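You operate a simulated robot arm through the tools that you are given. There is no shell and no other tool.

The job below is to be done with a simulated robot arm. You get a single attempt, and the scene is never put back.

TASK
Shut the black valve, vent the blue hose and wind it onto the reel.
Fine: in that order; hold the white button down until the hose display shows 0; free the reel latch before you wind and leave it free; the other air controls end as they began.

Only the result counts: the job must be done as asked and must still hold three seconds after the hand-in. Knocking over, shifting, dropping, spilling or breaking anything else fails it.

THE ROBOT
A 6-joint arm with a two-finger gripper on a trunk, on a base that moves. Base frame: it is fixed to the floor where the robot stands at the start and does not move with it; the origin is under the middle of the robot, x ahead of it, y to its left, z up. Lengths are in m, angles in rad, forces in N, time in s.
With the tool pointing down near the work surface it reaches from about 0.28 to 0.72 m from the robot's upright axis, wherever it stands. Its first joint turns from -2.897 to 2.897 rad. Places, roughly: black valve [0.4, -0.2, 0.9]; compressor [0.7, 0.4, 0.4]; compressor dial [0.7, 0.5, 0.7]; compressor switch [0.9, 0.6, 0.6]; drain valve [0.6, 0.6, 0.2]; grey valve [0.8, 0.6, 0.7]; hose display [0.5, -0.3, 0.9]; hose reel [0.2, -0.4, 1]; purple valve [0.6, 0.4, 0.7]; reel latch [0.1, -0.3, 0.8]; white hose button [0.2, -0.2, 0.8]; white valve [-0.7, -0.1, 0.7]. Payload 3.43 kg.
The tool frame sits at the grasp point between the pads (the TCP): z along the fingers, y along the line on which they close. The tips reach 0.02 m beyond it. The gripper opens to 0.124 m; its body begins 0.093 m behind the TCP.
Orientation is that of the tool frame in the base frame, as a unit quaternion [w, x, y, z]. With the fingers straight down and closing along the base's y, the tool's x points along the base's -x, its y along +y and its z along -z.

THE INTERFACE
- The arm moves only by the tool drive_tool. Its argument "targets" is a list of rows, each an object (a shift or turn left out is 0, a gripper value left out holds the last) with "travel": the shift along the tool's x, y, z in m, a list of three; "dr": the turn, a rotation vector about the tool's x, y, z in rad, a list of three. In form: [{"travel": [dx, dy, dz], "dr": [wx, wy, wz]}, ...]. A call has 1 to 20 rows; each row shifts and turns the commanded pose from where the row before left it, along the tool's axes as they then stand. "fingers" is the finger opening in m, from 0 to 0.124, set as the call begins (left out, the last holds). Rows are played at 5 a second. More than 0.05 m and 0.15 rad between two rows, or a gripper value outside its range, and nothing of the call is played. A pose out of reach is approached as far as the arm can. The call stops where the force on the tool passes 90 N (or 10 N more than at its start, if that is more) or the arm is blocked; 0.2 s more then pass. Each finger travels about 0.153 m/s and halts on what it meets, pressing with about 22 N; the grip force reading is that of the motor and also rises with nothing between the fingers. The clock runs only during rows and for 0.2 s after the last one: add rows that do not move to give the fingers time. It gives the time, the measured TCP pose, the force on the tool (base axes), the opening and the grip force at its end, in the units of the frame above (readings bear some noise), with the torque about the TCP (base axes, N m) and any sound that the robot's microphone picked up, and new pictures: "pictures" is both (left out), scene, wrist or none.
- Cameras (640 x 400 px; columns grow to the right, rows downward): "scene" is now at [-0.006, 0.0974, 1.4743]; the picture's right is [-0.69, -0.73, -0.00], its down [-0.59, 0.56, -0.59] and it looks along [0.43, -0.40, -0.81] (base axes); focal length 214 px, centre (320, 200). "wrist" rides on the gripper at [0.082, 0.014, -0.14] in the tool frame; the picture's right is [-0.17, 0.99, 0.00], its down [-0.83, -0.14, -0.54] and it looks along [-0.53, -0.09, 0.84] (tool axes); focal length 243 px, centre (320, 200). There is no depth. A picture from a camera that has moved, and an enlarged one, comes with that camera's place and axes in the base frame and with its lens.
- roll_base(legs): drives the robot by 1 to 6 legs, each [ahead, left, turn to the left] in m, m and rad, along the robot's own axes; the way and the turn of a leg run together, so that a leg with both is an arc; at most 1.5 m and 3.142 rad a leg. The arm and the cameras ride along, it lands a little off, and it stops where it bumps. It gives what a move gives, and a new picture of the scene camera.
- head_to(pan, tilt): turns the head with the scene camera to pan (to the left, within 2.705 rad either way) and tilt (down, from -0.506 to 1.204), counted from straight ahead of the robot. It gives what a move gives, and a new picture of the scene camera.
- zoom(camera, box): a new picture of the part [left, top, right, bottom] of that camera's present view, enlarged. It takes no simulated time.
- sign_off(): hands the job in; it is judged then, once.

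Places have to be worked out from the pictures, the camera data and where the tool is seen. Open the gripper and draw the arm clear of the work before you hand the job in, unless the task says otherwise.

The tools are called after "Emit:" as name(argument=value, ...) on one line, values as JSON. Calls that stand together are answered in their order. drive_tool: Moves the arm, as the interface text tells. Its arguments: {"type":"object","properties":{"targets":{"type":"array"},"fingers":{"type":"number"},"pictures":{"type":"string","enum":["both","scene","wrist","none"]}},"required":["targets"]} The other tools are called the same way: roll_base (legs) drives the base; head_to (pan, tilt) turns the head that bears the scene camera; zoom (camera, box) takes an enlarged picture of a part of a camera's view; sign_off () hands the job in.

At the start:

```text
time_s: 0.0
ee_pos: [0.3714, -0.1801, 1.1922]
orientation: [0.002, 0.005, 1.0, 0.0]
ft_force: [1.4, -1.1, 4.7]
moment: [0.14, 0.25, 0.02]
opening: 0.1242
grip_force: 0.1
robot x, y, heading: [0.005, -0.0033, -0.007]
head pan, tilt (commanded): [-0.756, 0.942]
```

scene: 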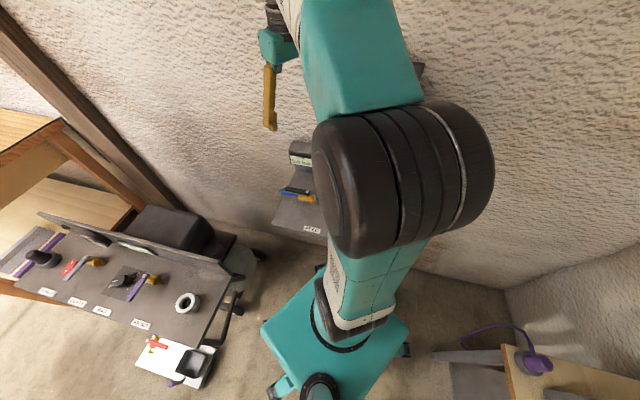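
wrist: 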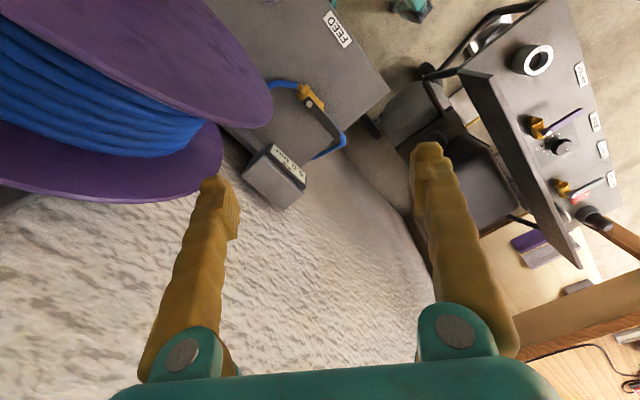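

The arm hides most of the bench from the scene camera, while the wrist view shows the purple reel with the blue hose, a gauge/display box, and a yellow-handled valve on the bench labelled FEED. I'll enlarge both views before moving.

Emit:
zoom(camera="wrist", box=[160, 0, 420, 220])

Emit:
zoom(camera="scene", box=[220, 20, 460, 260])

Emit:
zoom(camera="scene", box=[0, 180, 280, 400])

```text
1.82 times, centred on (290, 110) of wrist
camera zoom: at [0.2893, -0.1661, 1.3307], right [0.18, 0.98, 0.0], down [0.83, -0.15, 0.54], along [0.53, -0.09, -0.84], focal length 441 px, centre (374, 364)
```

zoom: 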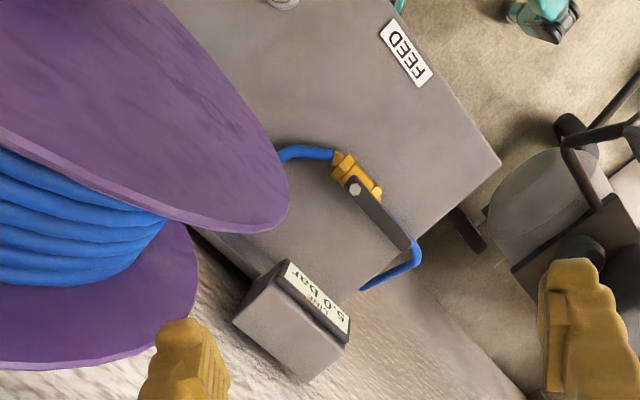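

```text
1.67 times, centred on (340, 140) of scene
camera zoom: at [-0.006, 0.0974, 1.4743], right [-0.69, -0.73, 0.0], down [-0.59, 0.56, -0.59], along [0.43, -0.4, -0.81], focal length 358 px, centre (287, 300)
```

zoom: 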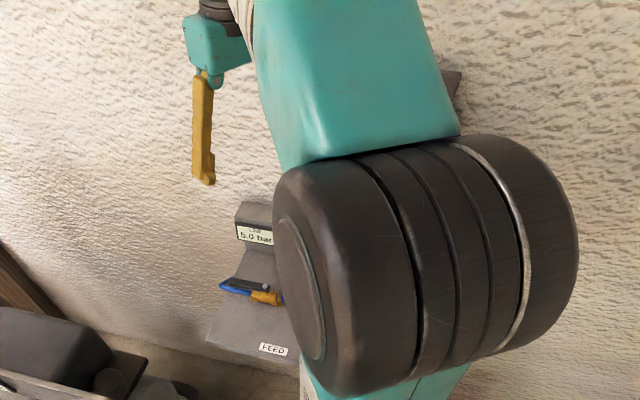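

```text
1.82 times, centred on (140, 290) of scene
camera zoom: at [-0.006, 0.0974, 1.4743], right [-0.69, -0.73, 0.0], down [-0.59, 0.56, -0.59], along [0.43, -0.4, -0.81], focal length 390 px, centre (647, 36)
```

zoom: 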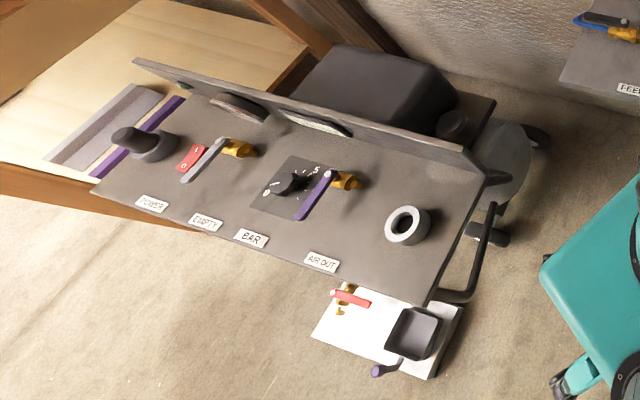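

The forearm and elbow cover the reel bench from the head, so I'll swing the arm to the left about the robot's axis, at the present height, well above everything, to clear the head's view.

Emit:
drive_tool(targets=[{"travel": [-0.0178, 0.0429, 0], "dr": [0, 0, -0.1125]}, {"travel": [-0.0178, 0.0429, 0], "dr": [0, 0, -0.1125]}, {"travel": [-0.0178, 0.0429, 0], "dr": [0, 0, -0.1125]}, {"travel": [-0.0178, 0.0429, 0], "dr": [0, 0, -0.1125]}, {"travel": [-0.0178, 0.0429, 0], "dr": [0, 0, -0.1125]}, {"travel": [-0.0178, 0.0429, 0], "dr": [0, 0, -0.1125]}, {"travel": [-0.0178, 0.0429, 0], "dr": [0, 0, -0.1125]}, {"travel": [-0.0178, 0.0429, 0], "dr": [0, 0, -0.1125]}, {"travel": [0, 0, 0]}], fingers=0.06)

```text
time_s: 2.0
ee_pos: [0.3738, 0.1846, 1.1922]
orientation: [0.003, -0.43, 0.903, 0.0]
ft_force: [0.4, -1.2, 7.0]
moment: [0.09, 0.05, 0.03]
opening: 0.06
grip_force: 0.0
robot x, y, heading: [-0.0007, -0.0054, 0.0]
head pan, tilt (commanded): [-0.756, 0.942]
camera scene: at [-0.0054, 0.1002, 1.4746], right [-0.68, -0.73, 0.0], down [-0.59, 0.55, -0.59], along [0.43, -0.4, -0.81], focal length 214 px, centre (320, 200)
camera wrist: at [0.3107, 0.128, 1.3308], right [-0.66, 0.75, 0.0], down [0.63, 0.56, 0.55], along [0.41, 0.36, -0.84], focal length 243 px, centre (320, 200)
```

scene: 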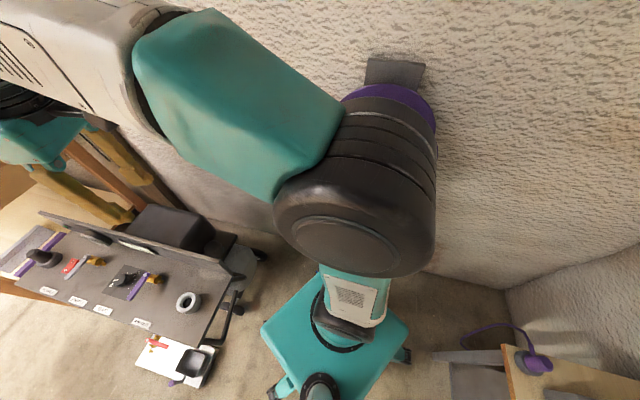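
wrist: 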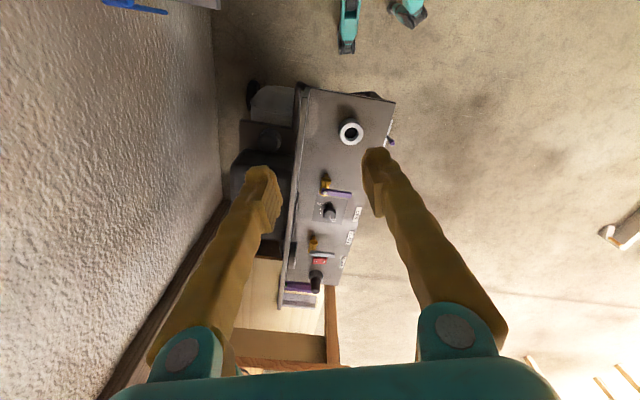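

From the first wrist view I work out that the stand's top is a plate near z≈0.8 whose front edge runs at about 30° to x, facing the robot, with reel, button and latch on it. I'll bring the tool back in front of me, higher, and turn it so the wrist camera looks at the stand.

Emit:
drive_tool(targets=[{"travel": [0.0307, -0.0208, -0.022]}, {"travel": [0.0307, -0.0208, -0.022]}, {"travel": [0.0307, -0.0208, -0.022]}, {"travel": [0.0307, -0.0208, -0.022]}, {"travel": [0.0307, -0.0208, -0.022]}, {"travel": [0, 0, 0], "dr": [0, 0, 0.147]}, {"travel": [0, 0, 0], "dr": [0, 0, 0.147]}, {"travel": [0, 0, 0], "dr": [0, 0, 0.147]}, {"travel": [0, 0, 0], "dr": [0, 0, 0.147]}, {"travel": [0, 0, 0], "dr": [0, 0, 0.147]}, {"travel": [0, 0, 0], "dr": [0, 0, 0.147]}, {"travel": [0, 0, 0], "dr": [0, 0, 0.147]}, {"travel": [0, 0, 0], "dr": [0, 0, 0.147]}, {"travel": [0, 0, 0], "dr": [0, 0, 0.147]}, {"travel": [0, 0, 0], "dr": [0, 0, 0.147]}, {"travel": [0, 0, 0], "dr": [0, 0, 0.147]}, {"travel": [0, 0, 0], "dr": [0, 0, 0.147]}, {"travel": [0, 0, 0]}], fingers=0.124)

```text
time_s: 5.8
ee_pos: [0.3596, 0.0008, 1.2881]
orientation: [0.002, 0.422, 0.907, 0.0]
ft_force: [1.0, 0.4, -3.0]
moment: [-0.03, 0.15, 0.01]
opening: 0.1238
grip_force: 0.0
out of reach, approached as far as the arm can: row 5
robot x, y, heading: [-0.0044, -0.0029, 0.002]
head pan, tilt (commanded): [-0.756, 0.942]
camera scene: at [-0.0091, 0.1011, 1.4735], right [-0.68, -0.73, 0.0], down [-0.59, 0.55, -0.59], along [0.43, -0.4, -0.81], focal length 214 px, centre (320, 200)
camera wrist: at [0.3161, 0.0725, 1.4265], right [0.86, 0.51, 0.0], down [0.42, -0.72, 0.54], along [0.28, -0.47, -0.84], focal length 243 px, centre (320, 200)
```

scene: 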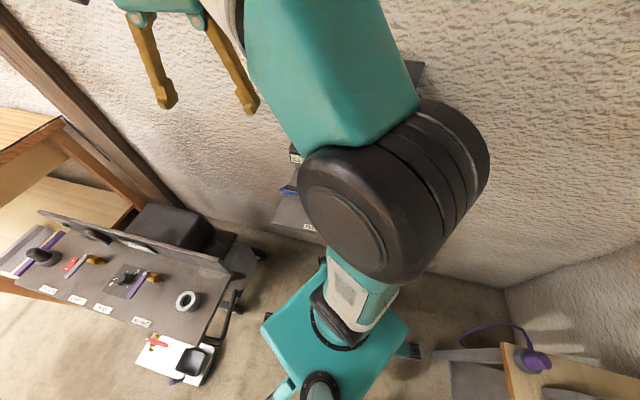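
wrist: 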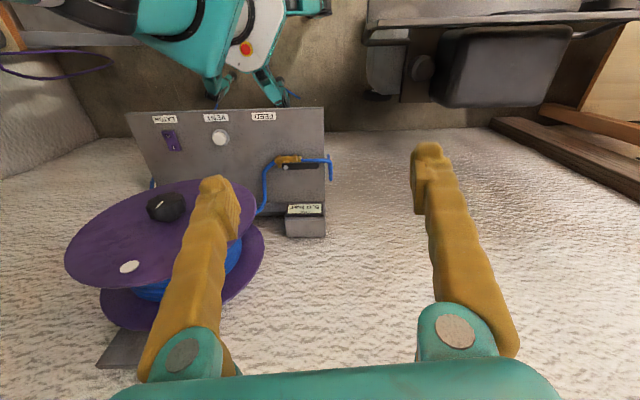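

Now the stand is in view: plate with LATCH (purple), VENT (white button) and FEED labels, the black-handled valve, display, and the reel with a black knob on its disc. I'll enlarge it.

Emit:
zoom(camera="wrist", box=[50, 90, 350, 380])

Emit:
zoom(camera="wrist", box=[120, 100, 340, 250])

```text
1.38 times, centred on (200, 235) of wrist
camera zoom: at [0.3161, 0.0725, 1.4265], right [0.86, 0.51, 0.0], down [0.42, -0.72, 0.54], along [0.28, -0.47, -0.84], focal length 335 px, centre (486, 152)
```

zoom: 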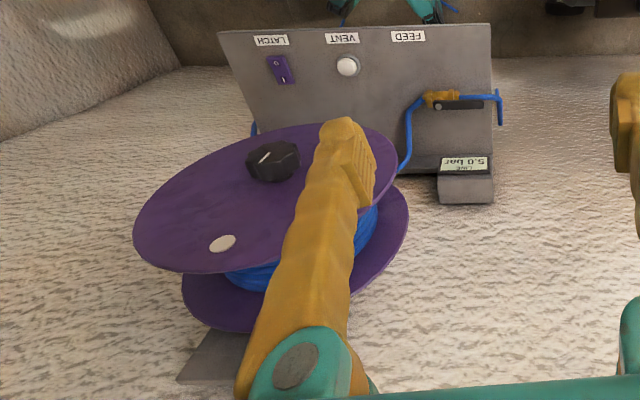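

```text
2.67 times, centred on (230, 175) of wrist
camera zoom: at [0.3161, 0.0725, 1.4265], right [0.86, 0.51, 0.0], down [0.42, -0.72, 0.54], along [0.28, -0.47, -0.84], focal length 647 px, centre (560, 267)
```

zoom: 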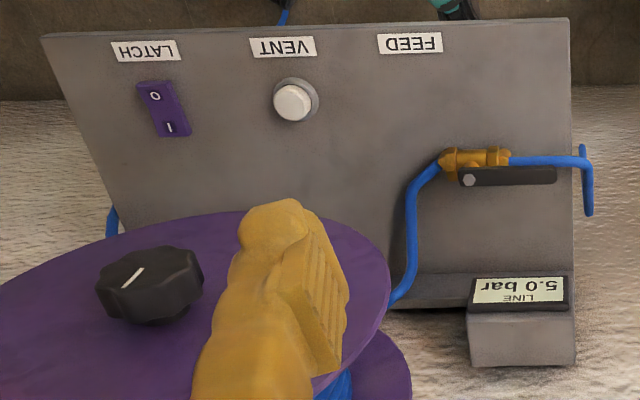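

The stand's plate seems tilted and the reel disc faces the robot with the black knob at its middle. I'll look around with the head, to the rear-right and to the left, to see what space the base has.

Emit:
head_to(pan=-1.9, tilt=0.75)

Emit:
head_to(pan=0.5, tilt=0.85)

Emit:
head_to(pan=2.2, tilt=0.75)

```text
time_s: 7.2
ee_pos: [0.3578, -0.0052, 1.2887]
orientation: [0.004, 0.425, 0.905, 0.001]
ft_force: [-0.1, 0.1, -6.5]
moment: [-0.05, -0.08, -0.01]
opening: 0.1241
grip_force: 0.1
robot x, y, heading: [-0.0045, -0.0078, -0.011]
head pan, tilt (commanded): [-1.901, 0.75]
camera scene: at [-0.0854, 0.0709, 1.4897], right [-0.94, 0.33, 0.0], down [0.23, 0.65, -0.73], along [-0.24, -0.69, -0.68], focal length 214 px, centre (320, 200)
```

scene: 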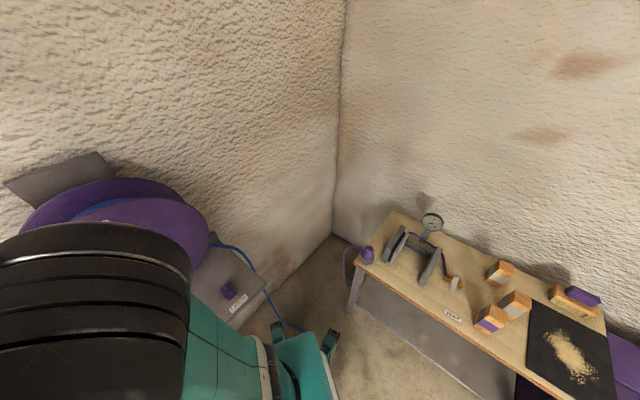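

```text
time_s: 9.4
ee_pos: [0.358, -0.0029, 1.2888]
orientation: [0.004, 0.425, 0.905, 0.001]
ft_force: [2.8, -3.4, -2.0]
moment: [0.34, 0.33, 0.02]
opening: 0.124
grip_force: 0.1
robot x, y, heading: [-0.0043, -0.0068, 0.001]
head pan, tilt (commanded): [0.499, 0.85]
camera scene: at [0.0093, 0.1837, 1.4819], right [0.48, -0.88, 0.0], down [-0.66, -0.36, -0.66], along [0.58, 0.32, -0.75], focal length 214 px, centre (320, 200)
```

scene: 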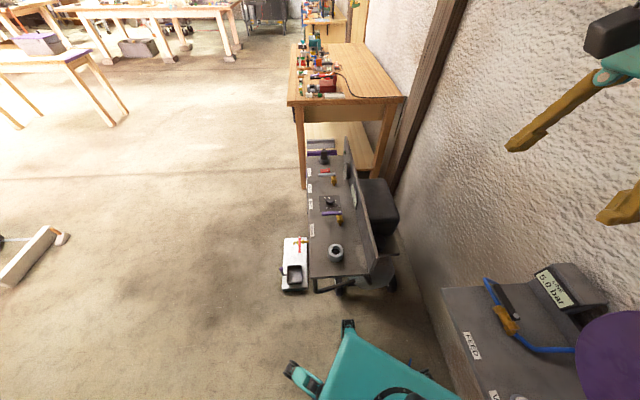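

```text
time_s: 11.1
ee_pos: [0.3578, -0.0022, 1.2874]
orientation: [0.001, 0.422, 0.906, -0.001]
ft_force: [-1.1, -2.6, -11.6]
moment: [0.38, -0.13, 0.03]
opening: 0.1238
grip_force: 0.1
robot x, y, heading: [-0.0047, -0.0067, 0.001]
head pan, tilt (commanded): [2.201, 0.75]
camera scene: at [-0.1085, 0.2169, 1.4896], right [0.81, 0.59, 0.0], down [0.4, -0.55, -0.73], along [-0.43, 0.59, -0.68], focal length 214 px, centre (320, 200)
```

scene: 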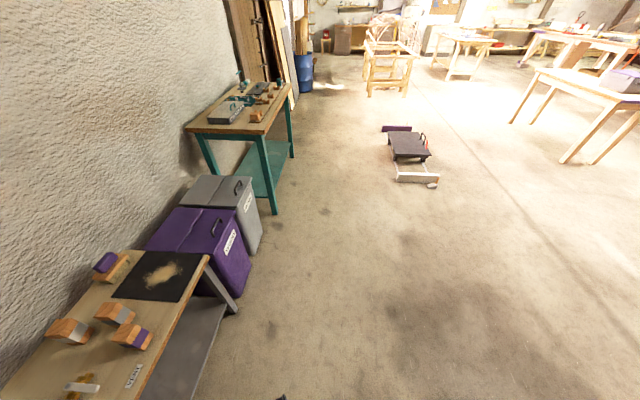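

There is free floor in front of the stand, to the left and behind. I'll pan the head to look past the arm at the stand from its left side, then from its right side.

Emit:
head_to(pan=-0.15, tilt=0.95)

Emit:
zoom(camera="scene", box=[250, 150, 640, 400])

Emit:
head_to(pan=-1.7, tilt=1.0)

Emit:
zoom(camera="scene", box=[0, 50, 350, 300])

```text
time_s: 13.3
ee_pos: [0.3587, 0.0002, 1.2881]
orientation: [0.003, 0.422, 0.907, 0.001]
ft_force: [2.0, -2.8, -6.0]
moment: [0.26, 0.27, 0.0]
opening: 0.1239
grip_force: 0.0
robot x, y, heading: [-0.0015, -0.0027, -0.001]
head pan, tilt (commanded): [-0.15, 0.949]
camera scene: at [0.0125, 0.1433, 1.4735], right [-0.15, -0.99, 0.0], down [-0.81, 0.12, -0.58], along [0.57, -0.09, -0.81], focal length 214 px, centre (320, 200)
```

scene: 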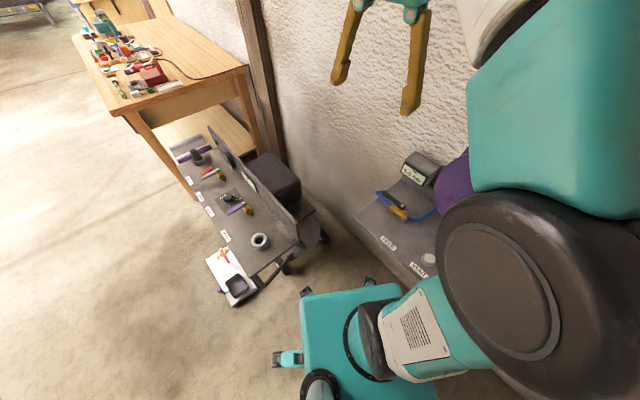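

```text
1.60 times, centred on (445, 275) of scene
camera zoom: at [0.0125, 0.1433, 1.4735], right [-0.15, -0.99, 0.0], down [-0.81, 0.12, -0.58], along [0.57, -0.09, -0.81], focal length 343 px, centre (120, 80)
```

zoom: 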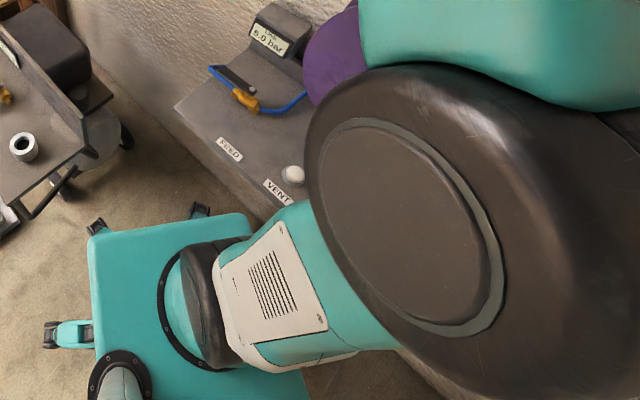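

```text
time_s: 14.9
ee_pos: [0.359, -0.0034, 1.2883]
orientation: [0.003, 0.423, 0.906, 0.001]
ft_force: [-3.1, -2.8, -12.9]
moment: [0.41, -0.49, 0.03]
opening: 0.1238
grip_force: 0.0
robot x, y, heading: [0.0025, -0.0062, -0.004]
head pan, tilt (commanded): [-1.7, 1.0]
camera scene: at [-0.0653, 0.0816, 1.4702], right [-0.99, 0.13, 0.0], down [0.11, 0.84, -0.54], along [-0.07, -0.53, -0.84], focal length 214 px, centre (320, 200)
```

scene: 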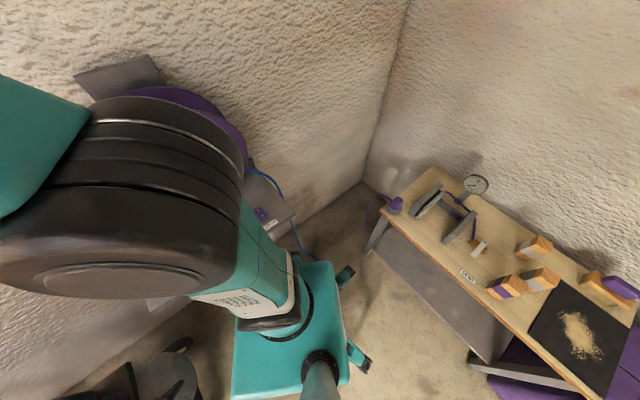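

```text
1.60 times, centred on (175, 175) of scene
camera zoom: at [-0.0653, 0.0816, 1.4702], right [-0.99, 0.13, 0.0], down [0.11, 0.84, -0.54], along [-0.07, -0.53, -0.84], focal length 343 px, centre (552, 240)
```

zoom: 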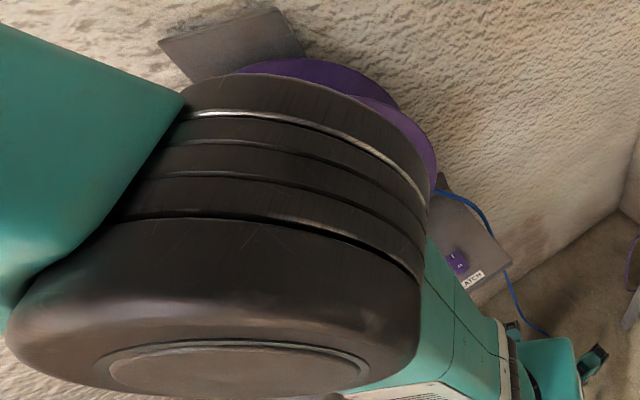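

The base has room to back off from the stand (direction about (-0.5, 0.87)), which I need so the gripper can later face the reel knob. I'll drive back-left about 0.2 m first, without turning, and check.

Emit:
roll_base(legs=[[-0.057, 0.2, 0]])

```text
time_s: 18.6
ee_pos: [0.3034, 0.2034, 1.2907]
orientation: [0.006, 0.421, 0.907, 0.001]
ft_force: [-0.1, 3.9, -1.2]
moment: [-0.53, -0.09, 0.01]
opening: 0.1241
grip_force: 0.0
robot x, y, heading: [-0.0615, 0.2027, 0.0]
head pan, tilt (commanded): [-1.7, 1.0]
camera scene: at [-0.1258, 0.2884, 1.4705], right [-0.99, 0.12, 0.0], down [0.1, 0.83, -0.54], along [-0.07, -0.54, -0.84], focal length 214 px, centre (320, 200)
```

scene: 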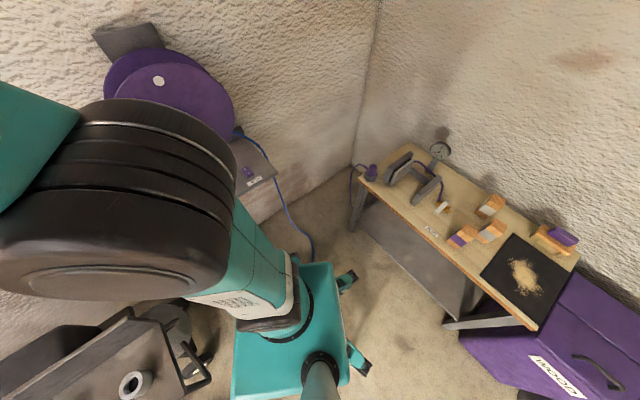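

The base is now at (-0.06, 0.20) and clear of the cart and bench. Now I turn right about 75° so the stand lies slightly left of ahead, with the head turned to look at it.

Emit:
roll_base(legs=[[0, 0, -1.3]])

Emit:
head_to(pan=0.1, tilt=0.75)

```text
time_s: 28.9
ee_pos: [0.0416, -0.15, 1.2881]
orientation: [0.005, 0.884, 0.467, -0.002]
ft_force: [2.0, 1.7, -1.7]
moment: [-0.08, 0.24, -0.07]
opening: 0.124
grip_force: 0.0
robot x, y, heading: [-0.0535, 0.2015, -1.299]
head pan, tilt (commanded): [-1.7, 1.0]
camera scene: at [0.0103, 0.2932, 1.4701], right [-0.14, 0.99, 0.0], down [0.83, 0.12, -0.54], along [-0.54, -0.08, -0.84], focal length 214 px, centre (320, 200)
```

scene: 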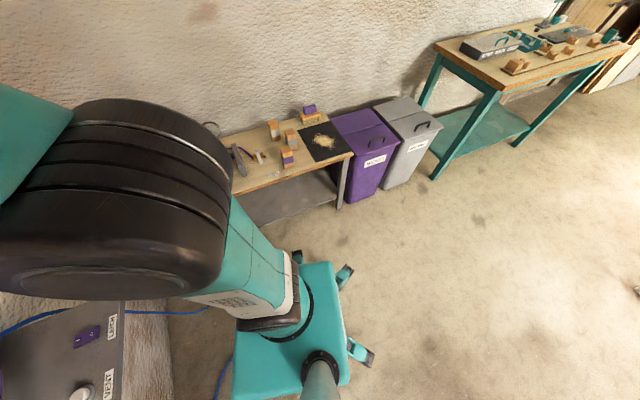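

```text
time_s: 30.8
ee_pos: [0.0423, -0.1509, 1.2905]
orientation: [0.004, 0.884, 0.468, -0.003]
ft_force: [3.3, 0.3, -0.2]
moment: [-0.02, 0.45, -0.03]
opening: 0.1239
grip_force: 0.0
robot x, y, heading: [-0.0542, 0.1997, -1.304]
head pan, tilt (commanded): [0.099, 0.75]
camera scene: at [0.1105, 0.2215, 1.4896], right [-0.93, -0.36, 0.0], down [-0.25, 0.64, -0.73], along [0.26, -0.68, -0.68], focal length 214 px, centre (320, 200)
```

scene: 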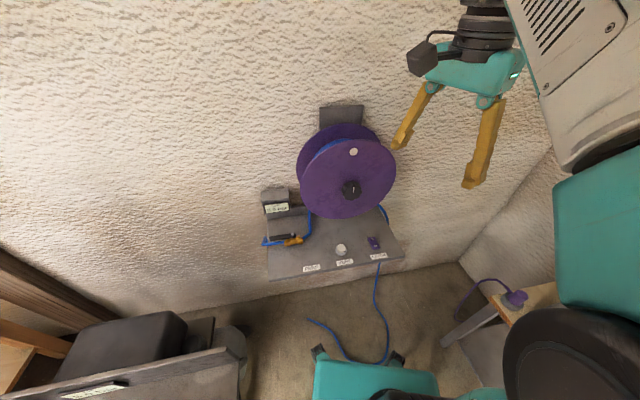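

Now the stand is fully visible. I'll enlarge it to read the controls and the geometry.

Emit:
zoom(camera="scene", box=[240, 90, 420, 290])

Emit:
zoom(camera="scene", box=[255, 170, 415, 285])

Emit:
zoom(camera="scene", box=[290, 95, 410, 225])

Emit:
zoom(camera="scene", box=[260, 240, 480, 400])

```text
2.00 times, centred on (330, 190) of scene
camera zoom: at [0.1105, 0.2215, 1.4896], right [-0.93, -0.36, 0.0], down [-0.25, 0.64, -0.73], along [0.26, -0.68, -0.68], focal length 429 px, centre (300, 220)
```

zoom: 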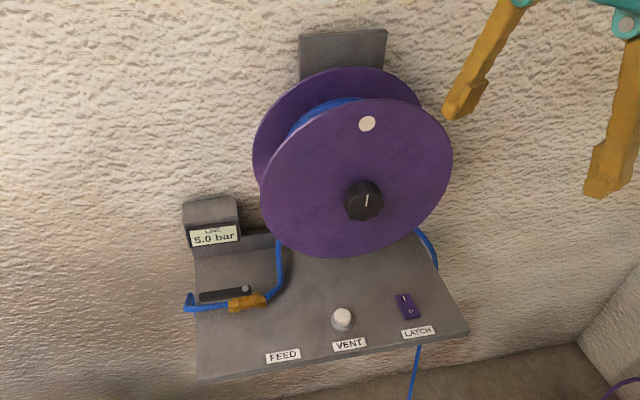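

```text
3.48 times, centred on (335, 228) of scene
camera zoom: at [0.1105, 0.2215, 1.4896], right [-0.93, -0.36, 0.0], down [-0.25, 0.64, -0.73], along [0.26, -0.68, -0.68], focal length 746 px, centre (268, 104)
```

zoom: 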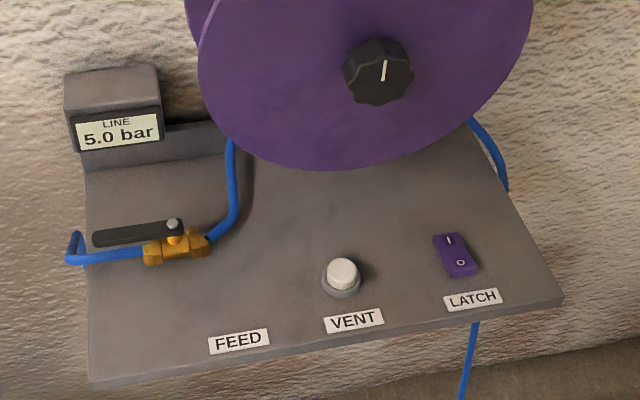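

```text
3.08 times, centred on (350, 160) of scene
camera zoom: at [0.1105, 0.2215, 1.4896], right [-0.93, -0.36, 0.0], down [-0.25, 0.64, -0.73], along [0.26, -0.68, -0.68], focal length 660 px, centre (228, 323)
```

zoom: 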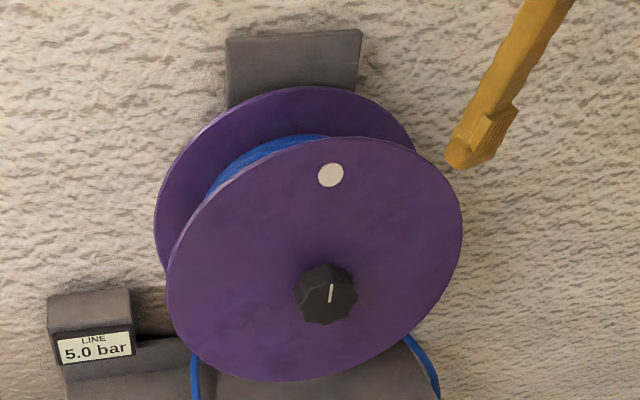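

```text
2.50 times, centred on (370, 320) of scene
camera zoom: at [0.1105, 0.2215, 1.4896], right [-0.93, -0.36, 0.0], down [-0.25, 0.64, -0.73], along [0.26, -0.68, -0.68], focal length 536 px, centre (195, -100)
```

zoom: 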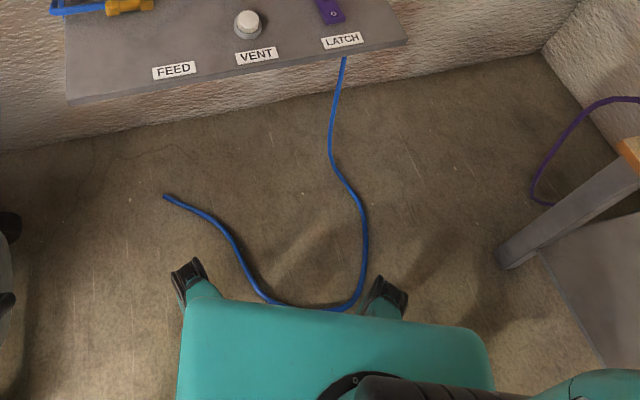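

The plate is horizontal near z≈0.80, yawed about 32°. I triangulate the valve pivot at about (0.373, -0.193, 0.876) with its lever pointing left (open, along the pipe), the button at (0.21, -0.23, 0.83) and the knob face at (0.198, -0.286, 1.058). I'll go high over to the valve with the fingers set to close across the lever, stop above it and look.

Emit:
drive_tool(targets=[{"dr": [0, 0, 0.14]}, {"dr": [0, 0, 0.14]}, {"dr": [0, 0, 0.14]}, {"travel": [0.0393, 0.0261, 0.0025]}, {"travel": [0.0393, 0.0261, 0.0025]}, {"travel": [0.0393, 0.0261, 0.0025]}, {"travel": [0.0393, 0.0261, 0.0025]}, {"travel": [0.0393, 0.0261, 0.0025]}, {"travel": [0.0393, 0.0261, 0.0025]}, {"travel": [0.0393, 0.0261, 0.0025]}, {"travel": [0.0393, 0.0261, 0.0025]}, {"travel": [0, 0, 0.04]}, {"travel": [0, 0, 0.04]}, {"travel": [0, 0, 0.04]}, {"travel": [0, 0, 0.03]}, {"travel": [0, 0, 0]}], fingers=0.06)

```text
time_s: 34.1
ee_pos: [0.3925, -0.1418, 1.0641]
orientation: [0.004, 0.962, 0.274, -0.001]
ft_force: [1.3, 0.5, 3.1]
moment: [-0.2, 0.19, 0.0]
opening: 0.0599
grip_force: 0.1
out of reach, approached as far as the arm can: row 7, 8, 9, 10, 11
robot x, y, heading: [-0.0511, 0.2042, -1.299]
head pan, tilt (commanded): [0.099, 0.75]
camera scene: at [0.1108, 0.228, 1.4911], right [-0.93, -0.36, 0.0], down [-0.25, 0.64, -0.73], along [0.27, -0.68, -0.68], focal length 214 px, centre (320, 200)
camera wrist: at [0.4693, -0.11, 1.2038], right [0.38, -0.93, 0.01], down [-0.78, -0.31, 0.54], along [-0.5, -0.21, -0.84], focal length 243 px, centre (320, 200)
```

scene: 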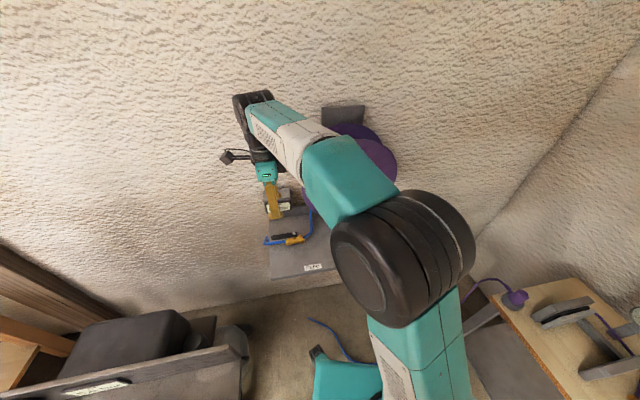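
wrist: 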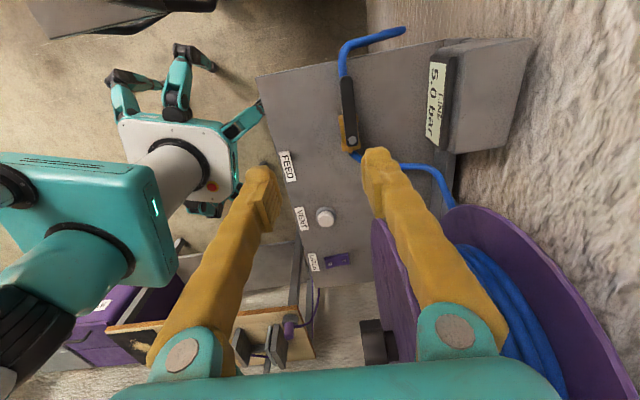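

The tool stopped at (0.39, -0.14, 1.06), a bit short at height, but the wrist view now shows the valve, display and reel from the left. I'll enlarge it.

Emit:
zoom(camera="wrist", box=[250, 10, 550, 300])

Emit:
zoom(camera="wrist", box=[300, 20, 480, 180])

Emit:
zoom(camera="scene", box=[230, 80, 350, 280])

```text
1.38 times, centred on (400, 155) of wrist
camera zoom: at [0.4693, -0.11, 1.2038], right [0.38, -0.93, 0.01], down [-0.78, -0.31, 0.54], along [-0.5, -0.21, -0.84], focal length 335 px, centre (210, 262)
```

zoom: 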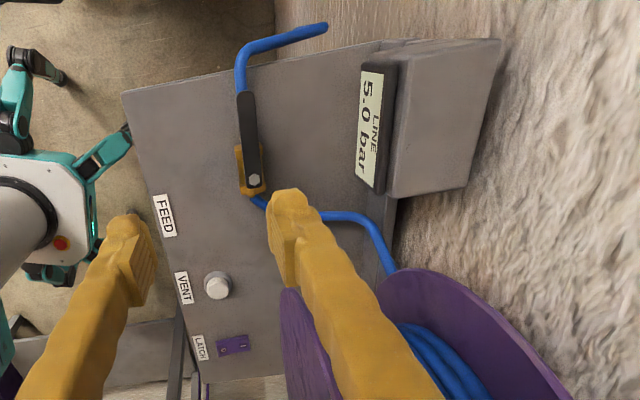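

```text
2.50 times, centred on (390, 100) of wrist
camera zoom: at [0.4693, -0.11, 1.2038], right [0.38, -0.93, 0.01], down [-0.78, -0.31, 0.54], along [-0.5, -0.21, -0.84], focal length 606 px, centre (145, 450)
```

zoom: 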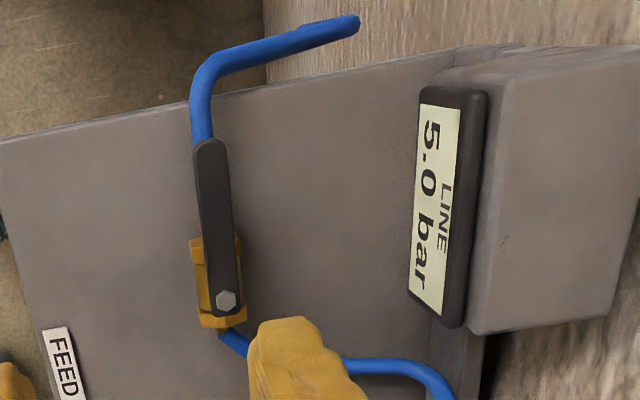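

```text
2.00 times, centred on (290, 180) of scene
camera zoom: at [0.1108, 0.228, 1.4911], right [-0.93, -0.36, 0.0], down [-0.25, 0.64, -0.73], along [0.27, -0.68, -0.68], focal length 429 px, centre (380, 240)
```

zoom: 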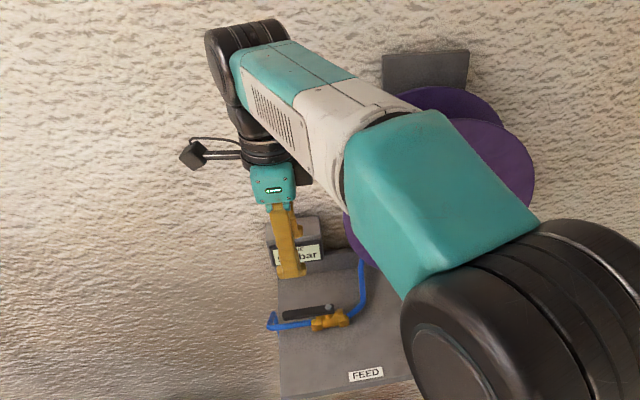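

The lever runs from its pivot bolt, at about (0.384, -0.196, 0.876), some 77 mm to the left. I'll descend to z≈1.0, shift over the lever's outer half, and check alignment before going down.

Emit:
drive_tool(targets=[{"travel": [0, 0, 0.03]}, {"travel": [0, 0, 0.03]}, {"travel": [0.008, 0.021, 0]}, {"travel": [0.008, 0.021, 0]}, {"travel": [0, 0, 0.03]}, {"travel": [0, 0, 0]}], fingers=0.05)

```text
time_s: 35.5
ee_pos: [0.4274, -0.1736, 0.9743]
orientation: [0.005, 0.963, 0.27, -0.001]
ft_force: [-1.0, -1.7, 3.8]
moment: [0.21, -0.18, -0.02]
opening: 0.05
grip_force: 0.0
robot x, y, heading: [-0.058, 0.2049, -1.308]
head pan, tilt (commanded): [0.099, 0.75]
camera scene: at [0.106, 0.2284, 1.4896], right [-0.93, -0.36, 0.0], down [-0.24, 0.64, -0.73], along [0.26, -0.68, -0.68], focal length 214 px, centre (320, 200)
camera wrist: at [0.5044, -0.1415, 1.1127], right [0.37, -0.93, 0.01], down [-0.78, -0.31, 0.54], along [-0.5, -0.21, -0.84], focal length 243 px, centre (320, 200)
```

scene: 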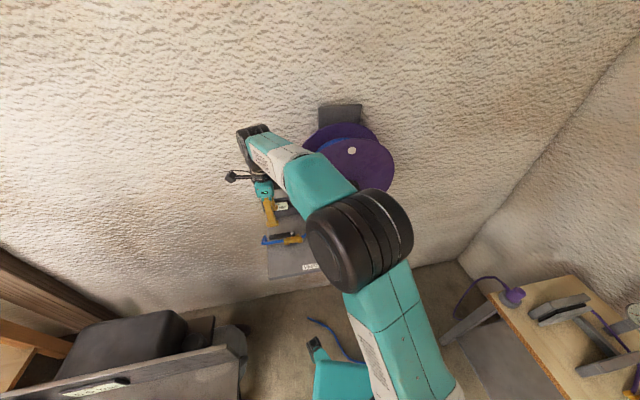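
wrist: 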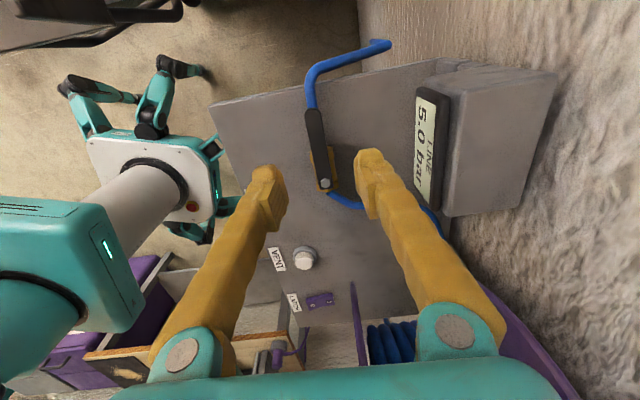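

The axis between the pads falls on the lever about 46 mm from the pivot, well centred. I descend 0.085 m toward the lever and look again.

Emit:
drive_tool(targets=[{"travel": [0, 0, 0.03]}, {"travel": [0, 0, 0.03]}, {"travel": [0, 0, 0.025]}, {"travel": [0, 0, 0]}], fingers=0.05)

Emit:
zoom(camera="wrist", box=[200, 40, 440, 240])

Emit:
zoom(camera="scene", box=[230, 170, 330, 270])

```text
time_s: 36.5
ee_pos: [0.4284, -0.1728, 0.8907]
orientation: [0.004, 0.962, 0.272, 0.0]
ft_force: [-0.9, 1.2, 5.2]
moment: [-0.16, -0.21, -0.01]
opening: 0.05
grip_force: 0.0
robot x, y, heading: [-0.0519, 0.2013, -1.298]
head pan, tilt (commanded): [0.099, 0.75]
camera scene: at [0.1113, 0.2291, 1.4905], right [-0.93, -0.36, 0.0], down [-0.25, 0.63, -0.73], along [0.27, -0.68, -0.68], focal length 214 px, centre (320, 200)
camera wrist: at [0.5047, -0.1403, 1.0298], right [0.38, -0.93, 0.01], down [-0.78, -0.31, 0.54], along [-0.5, -0.21, -0.84], focal length 243 px, centre (320, 200)
```

scene: 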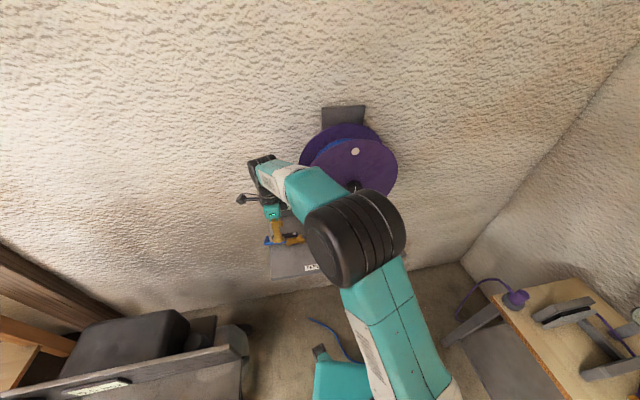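
wrist: 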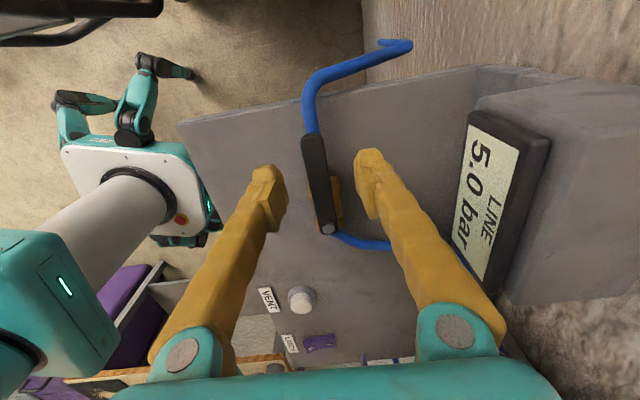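

```text
2.00 times, centred on (320, 140) of wrist
camera zoom: at [0.5047, -0.1403, 1.0298], right [0.38, -0.93, 0.01], down [-0.78, -0.31, 0.54], along [-0.5, -0.21, -0.84], focal length 485 px, centre (320, 320)
```

zoom: 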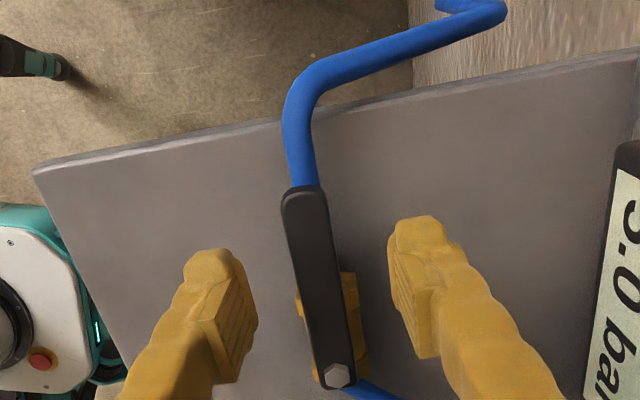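

```text
4.00 times, centred on (280, 220) of scene
camera zoom: at [0.1113, 0.2291, 1.4905], right [-0.93, -0.36, 0.0], down [-0.25, 0.63, -0.73], along [0.27, -0.68, -0.68], focal length 858 px, centre (480, 120)
```

zoom: 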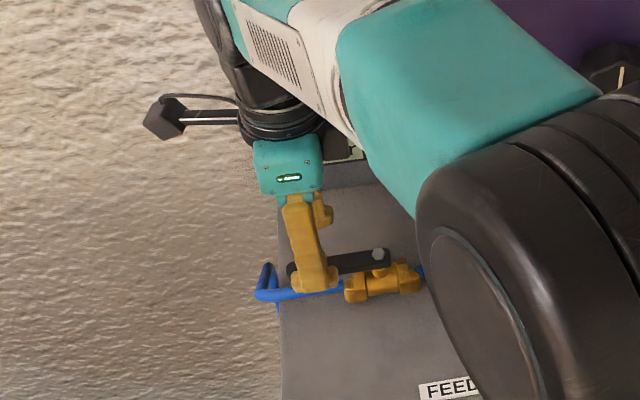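

Triangulating the bolt again gives (0.380, -0.200, 0.861), so the lever lies a little lower; pipe top is near 0.832. I go down 0.03 m so the tips straddle only the lever, and then close on it.

Emit:
drive_tool(targets=[{"travel": [0, -0.003, 0.015]}, {"travel": [0, 0, 0.014]}, {"travel": [0, 0, 0]}], fingers=0.05, pictures="none")

Emit:
drive_tool(targets=[{"travel": [0, 0, 0]}, {"travel": [0, 0, 0]}, {"travel": [0, 0, 0]}], fingers=0.0)

Emit:
zoom(camera="wrist", box=[200, 40, 440, 240])

```text
time_s: 37.4
ee_pos: [0.4232, -0.1707, 0.8599]
orientation: [0.005, 0.962, 0.273, 0.0]
ft_force: [-1.6, 1.1, 1.5]
moment: [-0.17, -0.04, -0.01]
opening: 0.0498
grip_force: 0.0
robot x, y, heading: [-0.0547, 0.1984, -1.297]
head pan, tilt (commanded): [0.099, 0.75]
```

```text
time_s: 38.1
ee_pos: [0.4263, -0.1705, 0.8621]
orientation: [0.006, 0.962, 0.272, 0.0]
ft_force: [4.9, -12.1, -5.2]
moment: [0.05, 0.28, 0.67]
opening: 0.017
grip_force: 45.3
robot x, y, heading: [-0.0491, 0.2041, -1.308]
head pan, tilt (commanded): [0.099, 0.75]
camera scene: at [0.1103, 0.2282, 1.4896], right [-0.93, -0.36, 0.0], down [-0.24, 0.64, -0.73], along [0.26, -0.68, -0.68], focal length 214 px, centre (320, 200)
camera wrist: at [0.5036, -0.1379, 1.0011], right [0.38, -0.93, 0.01], down [-0.78, -0.31, 0.54], along [-0.5, -0.21, -0.84], focal length 243 px, centre (320, 200)
```

scene: 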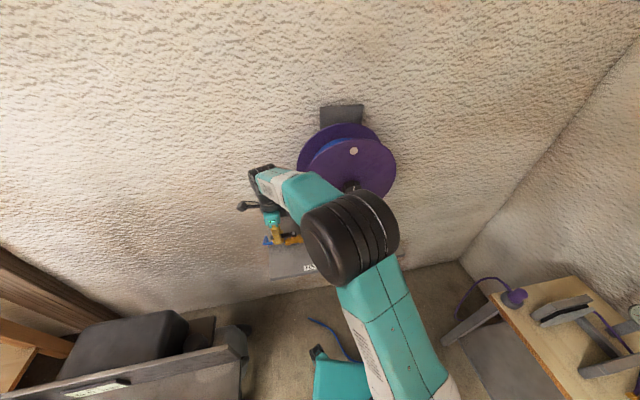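
wrist: 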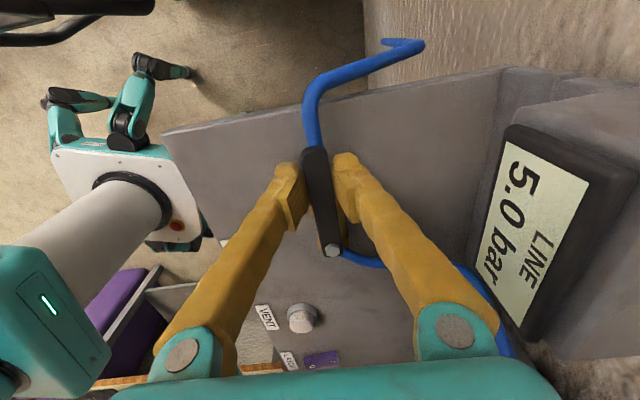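

```text
2.00 times, centred on (320, 140) of wrist
camera zoom: at [0.5036, -0.1379, 1.0011], right [0.38, -0.93, 0.01], down [-0.78, -0.31, 0.54], along [-0.5, -0.21, -0.84], focal length 485 px, centre (320, 320)
```

zoom: 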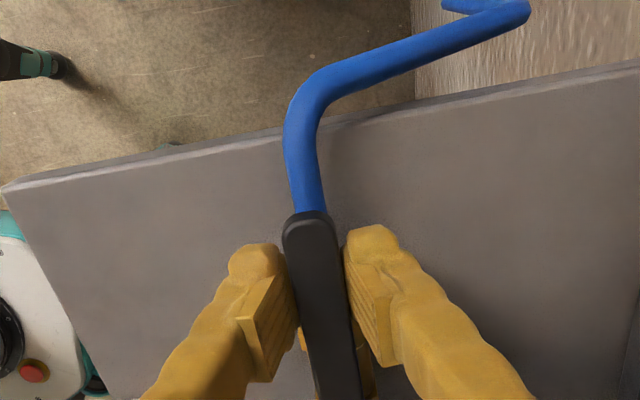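

The lever is gripped (opening 0.017), about 0.054 m from the pivot. I'll swing it a little toward the front (counter-clockwise from above) and watch the force to find out whether that is the free direction.

Emit:
drive_tool(targets=[{"travel": [-0.00027, -0.0054, 0], "dr": [0, 0, -0.1]}, {"travel": [-0.00027, -0.0054, 0], "dr": [0, 0, -0.1]}, {"travel": [0, 0, 0]}])

Emit:
zoom(camera="wrist", box=[200, 80, 440, 280])

```text
time_s: 39.0
ee_pos: [0.4174, -0.1599, 0.8605]
orientation: [0.004, 0.929, 0.369, 0.0]
ft_force: [11.7, 0.4, 3.5]
moment: [0.71, -0.71, 0.43]
opening: 0.0173
grip_force: 44.6
robot x, y, heading: [-0.0591, 0.2017, -1.297]
head pan, tilt (commanded): [0.099, 0.75]
camera scene: at [0.1027, 0.2249, 1.4906], right [-0.93, -0.37, 0.0], down [-0.25, 0.63, -0.73], along [0.27, -0.68, -0.68], focal length 214 px, centre (320, 200)
camera wrist: at [0.4873, -0.1139, 1.0009], right [0.56, -0.83, 0.01], down [-0.7, -0.46, 0.54], along [-0.44, -0.31, -0.84], focal length 243 px, centre (320, 200)
```

scene: 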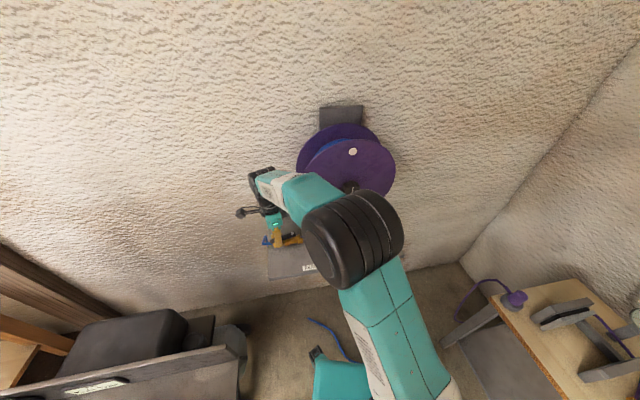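
wrist: 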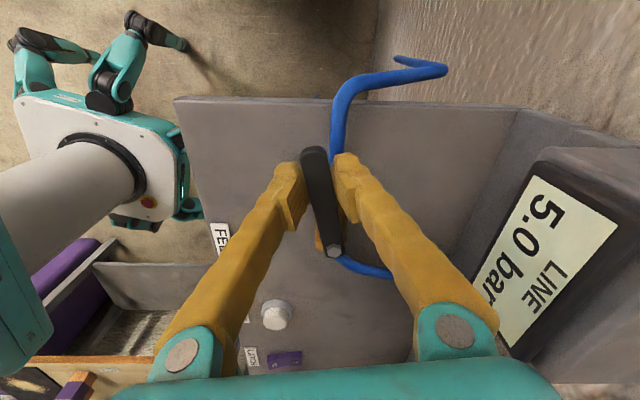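

```text
2.00 times, centred on (320, 180) of wrist
camera zoom: at [0.4873, -0.1139, 1.0009], right [0.56, -0.83, 0.01], down [-0.7, -0.46, 0.54], along [-0.44, -0.31, -0.84], focal length 485 px, centre (320, 240)
```

zoom: 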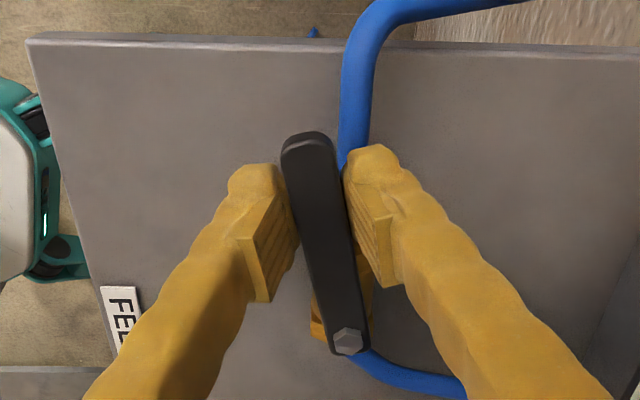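

The lever follows freely toward the front with only friction-like force. I continue the arc to about 84° and check.

Emit:
drive_tool(targets=[{"travel": [-0.0003, -0.00626, 0], "dr": [0, 0, -0.115]}, {"travel": [-0.0003, -0.00626, 0], "dr": [0, 0, -0.115]}, {"travel": [-0.0003, -0.00626, 0], "dr": [0, 0, -0.115]}, {"travel": [-0.0003, -0.00626, 0], "dr": [0, 0, -0.115]}, {"travel": [-0.0003, -0.00626, 0], "dr": [0, 0, -0.115]}, {"travel": [-0.0003, -0.00626, 0], "dr": [0, 0, -0.115]}, {"travel": [0, 0, 0]}], pictures="wrist")

Emit:
drive_tool(targets=[{"travel": [-0.0003, -0.00626, 0], "dr": [0, 0, -0.115]}, {"travel": [-0.0003, -0.00626, 0], "dr": [0, 0, -0.115]}, {"travel": [-0.0003, -0.00626, 0], "dr": [0, 0, -0.115]}, {"travel": [-0.0003, -0.00626, 0], "dr": [0, 0, -0.115]}, {"travel": [-0.0003, -0.00626, 0], "dr": [0, 0, -0.115]}, {"travel": [0, 0, 0]}])

```text
time_s: 40.5
ee_pos: [0.3857, -0.1404, 0.8598]
orientation: [0.003, 0.751, 0.66, -0.003]
ft_force: [-0.8, -16.6, -10.9]
moment: [0.66, -0.31, 0.28]
opening: 0.0175
grip_force: 45.3
robot x, y, heading: [-0.0518, 0.2048, -1.299]
head pan, tilt (commanded): [0.099, 0.75]
camera wrist: at [0.4104, -0.0619, 0.9987], right [0.96, -0.29, 0.0], down [-0.24, -0.8, 0.55], along [-0.16, -0.52, -0.84], focal length 243 px, centre (320, 200)
```

wrist: 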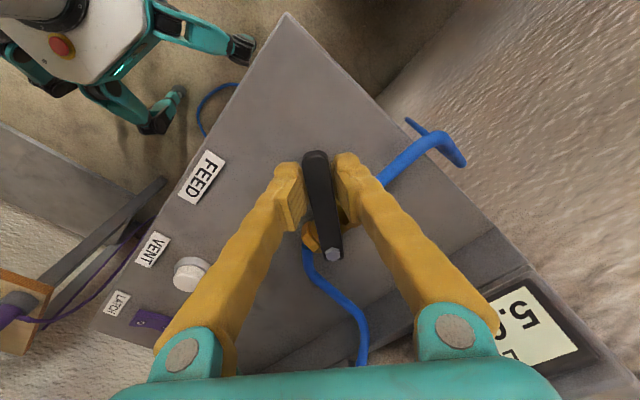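

```text
time_s: 42.0
ee_pos: [0.3529, -0.1479, 0.8558]
orientation: [0.003, 0.533, 0.846, -0.005]
ft_force: [12.1, -12.7, -61.4]
moment: [-0.34, -0.89, 0.33]
opening: 0.0146
grip_force: 44.7
robot x, y, heading: [-0.0605, 0.2035, -1.304]
head pan, tilt (commanded): [0.099, 0.75]
camera scene: at [0.106, 0.2266, 1.4902], right [-0.93, -0.36, 0.0], down [-0.25, 0.64, -0.73], along [0.26, -0.68, -0.68], focal length 214 px, centre (320, 200)
camera wrist: at [0.3308, -0.0673, 0.9942], right [0.96, 0.28, 0.0], down [0.23, -0.8, 0.55], along [0.15, -0.53, -0.84], focal length 243 px, centre (320, 200)
```

scene: 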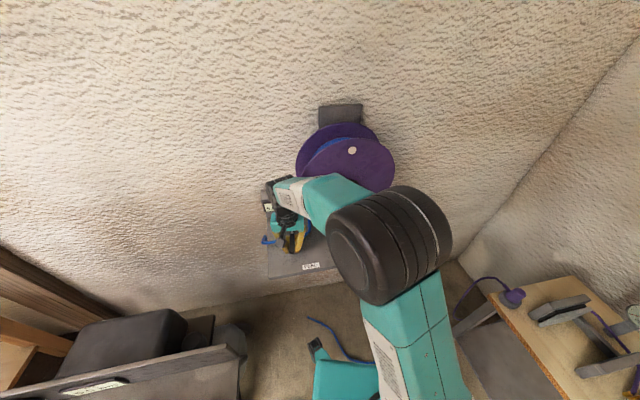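
wrist: 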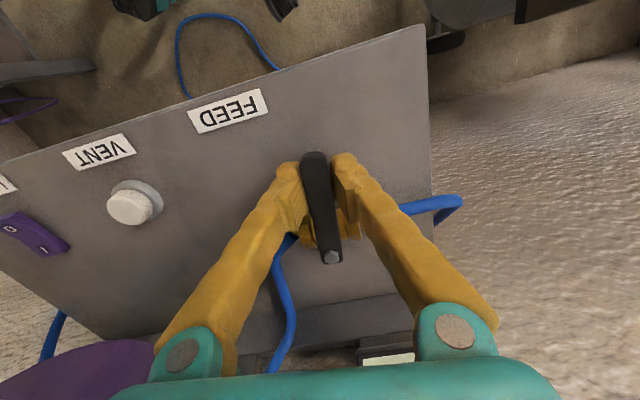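

The lever is near its closed position, but the tool now reads about -61 N in z, so something is loading it. I'll look closely before continuing.

Emit:
zoom(camera="scene", box=[240, 140, 420, 290])

Emit:
zoom(camera="wrist", box=[180, 100, 480, 300])

```text
2.67 times, centred on (330, 215) of scene
camera zoom: at [0.106, 0.2266, 1.4902], right [-0.93, -0.36, 0.0], down [-0.25, 0.64, -0.73], along [0.26, -0.68, -0.68], focal length 572 px, centre (293, 160)
```

zoom: 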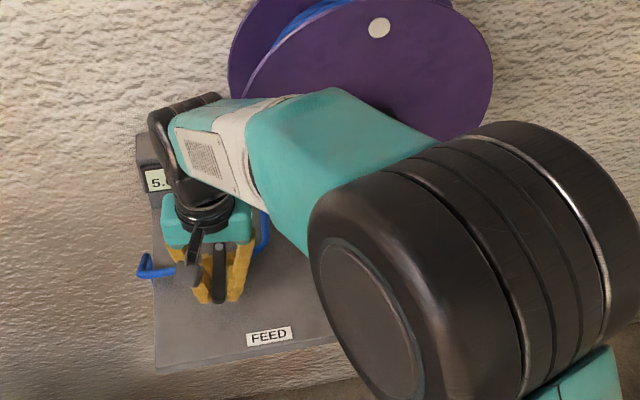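

```text
2.00 times, centred on (330, 200) of wrist
camera zoom: at [0.3308, -0.0673, 0.9942], right [0.96, 0.28, 0.0], down [0.23, -0.8, 0.55], along [0.15, -0.53, -0.84], focal length 485 px, centre (300, 200)
```

zoom: 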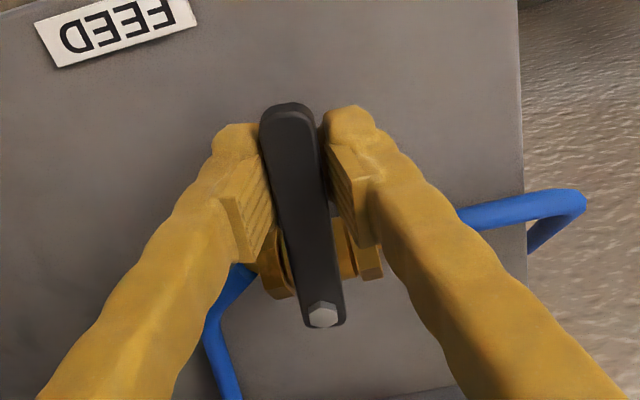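

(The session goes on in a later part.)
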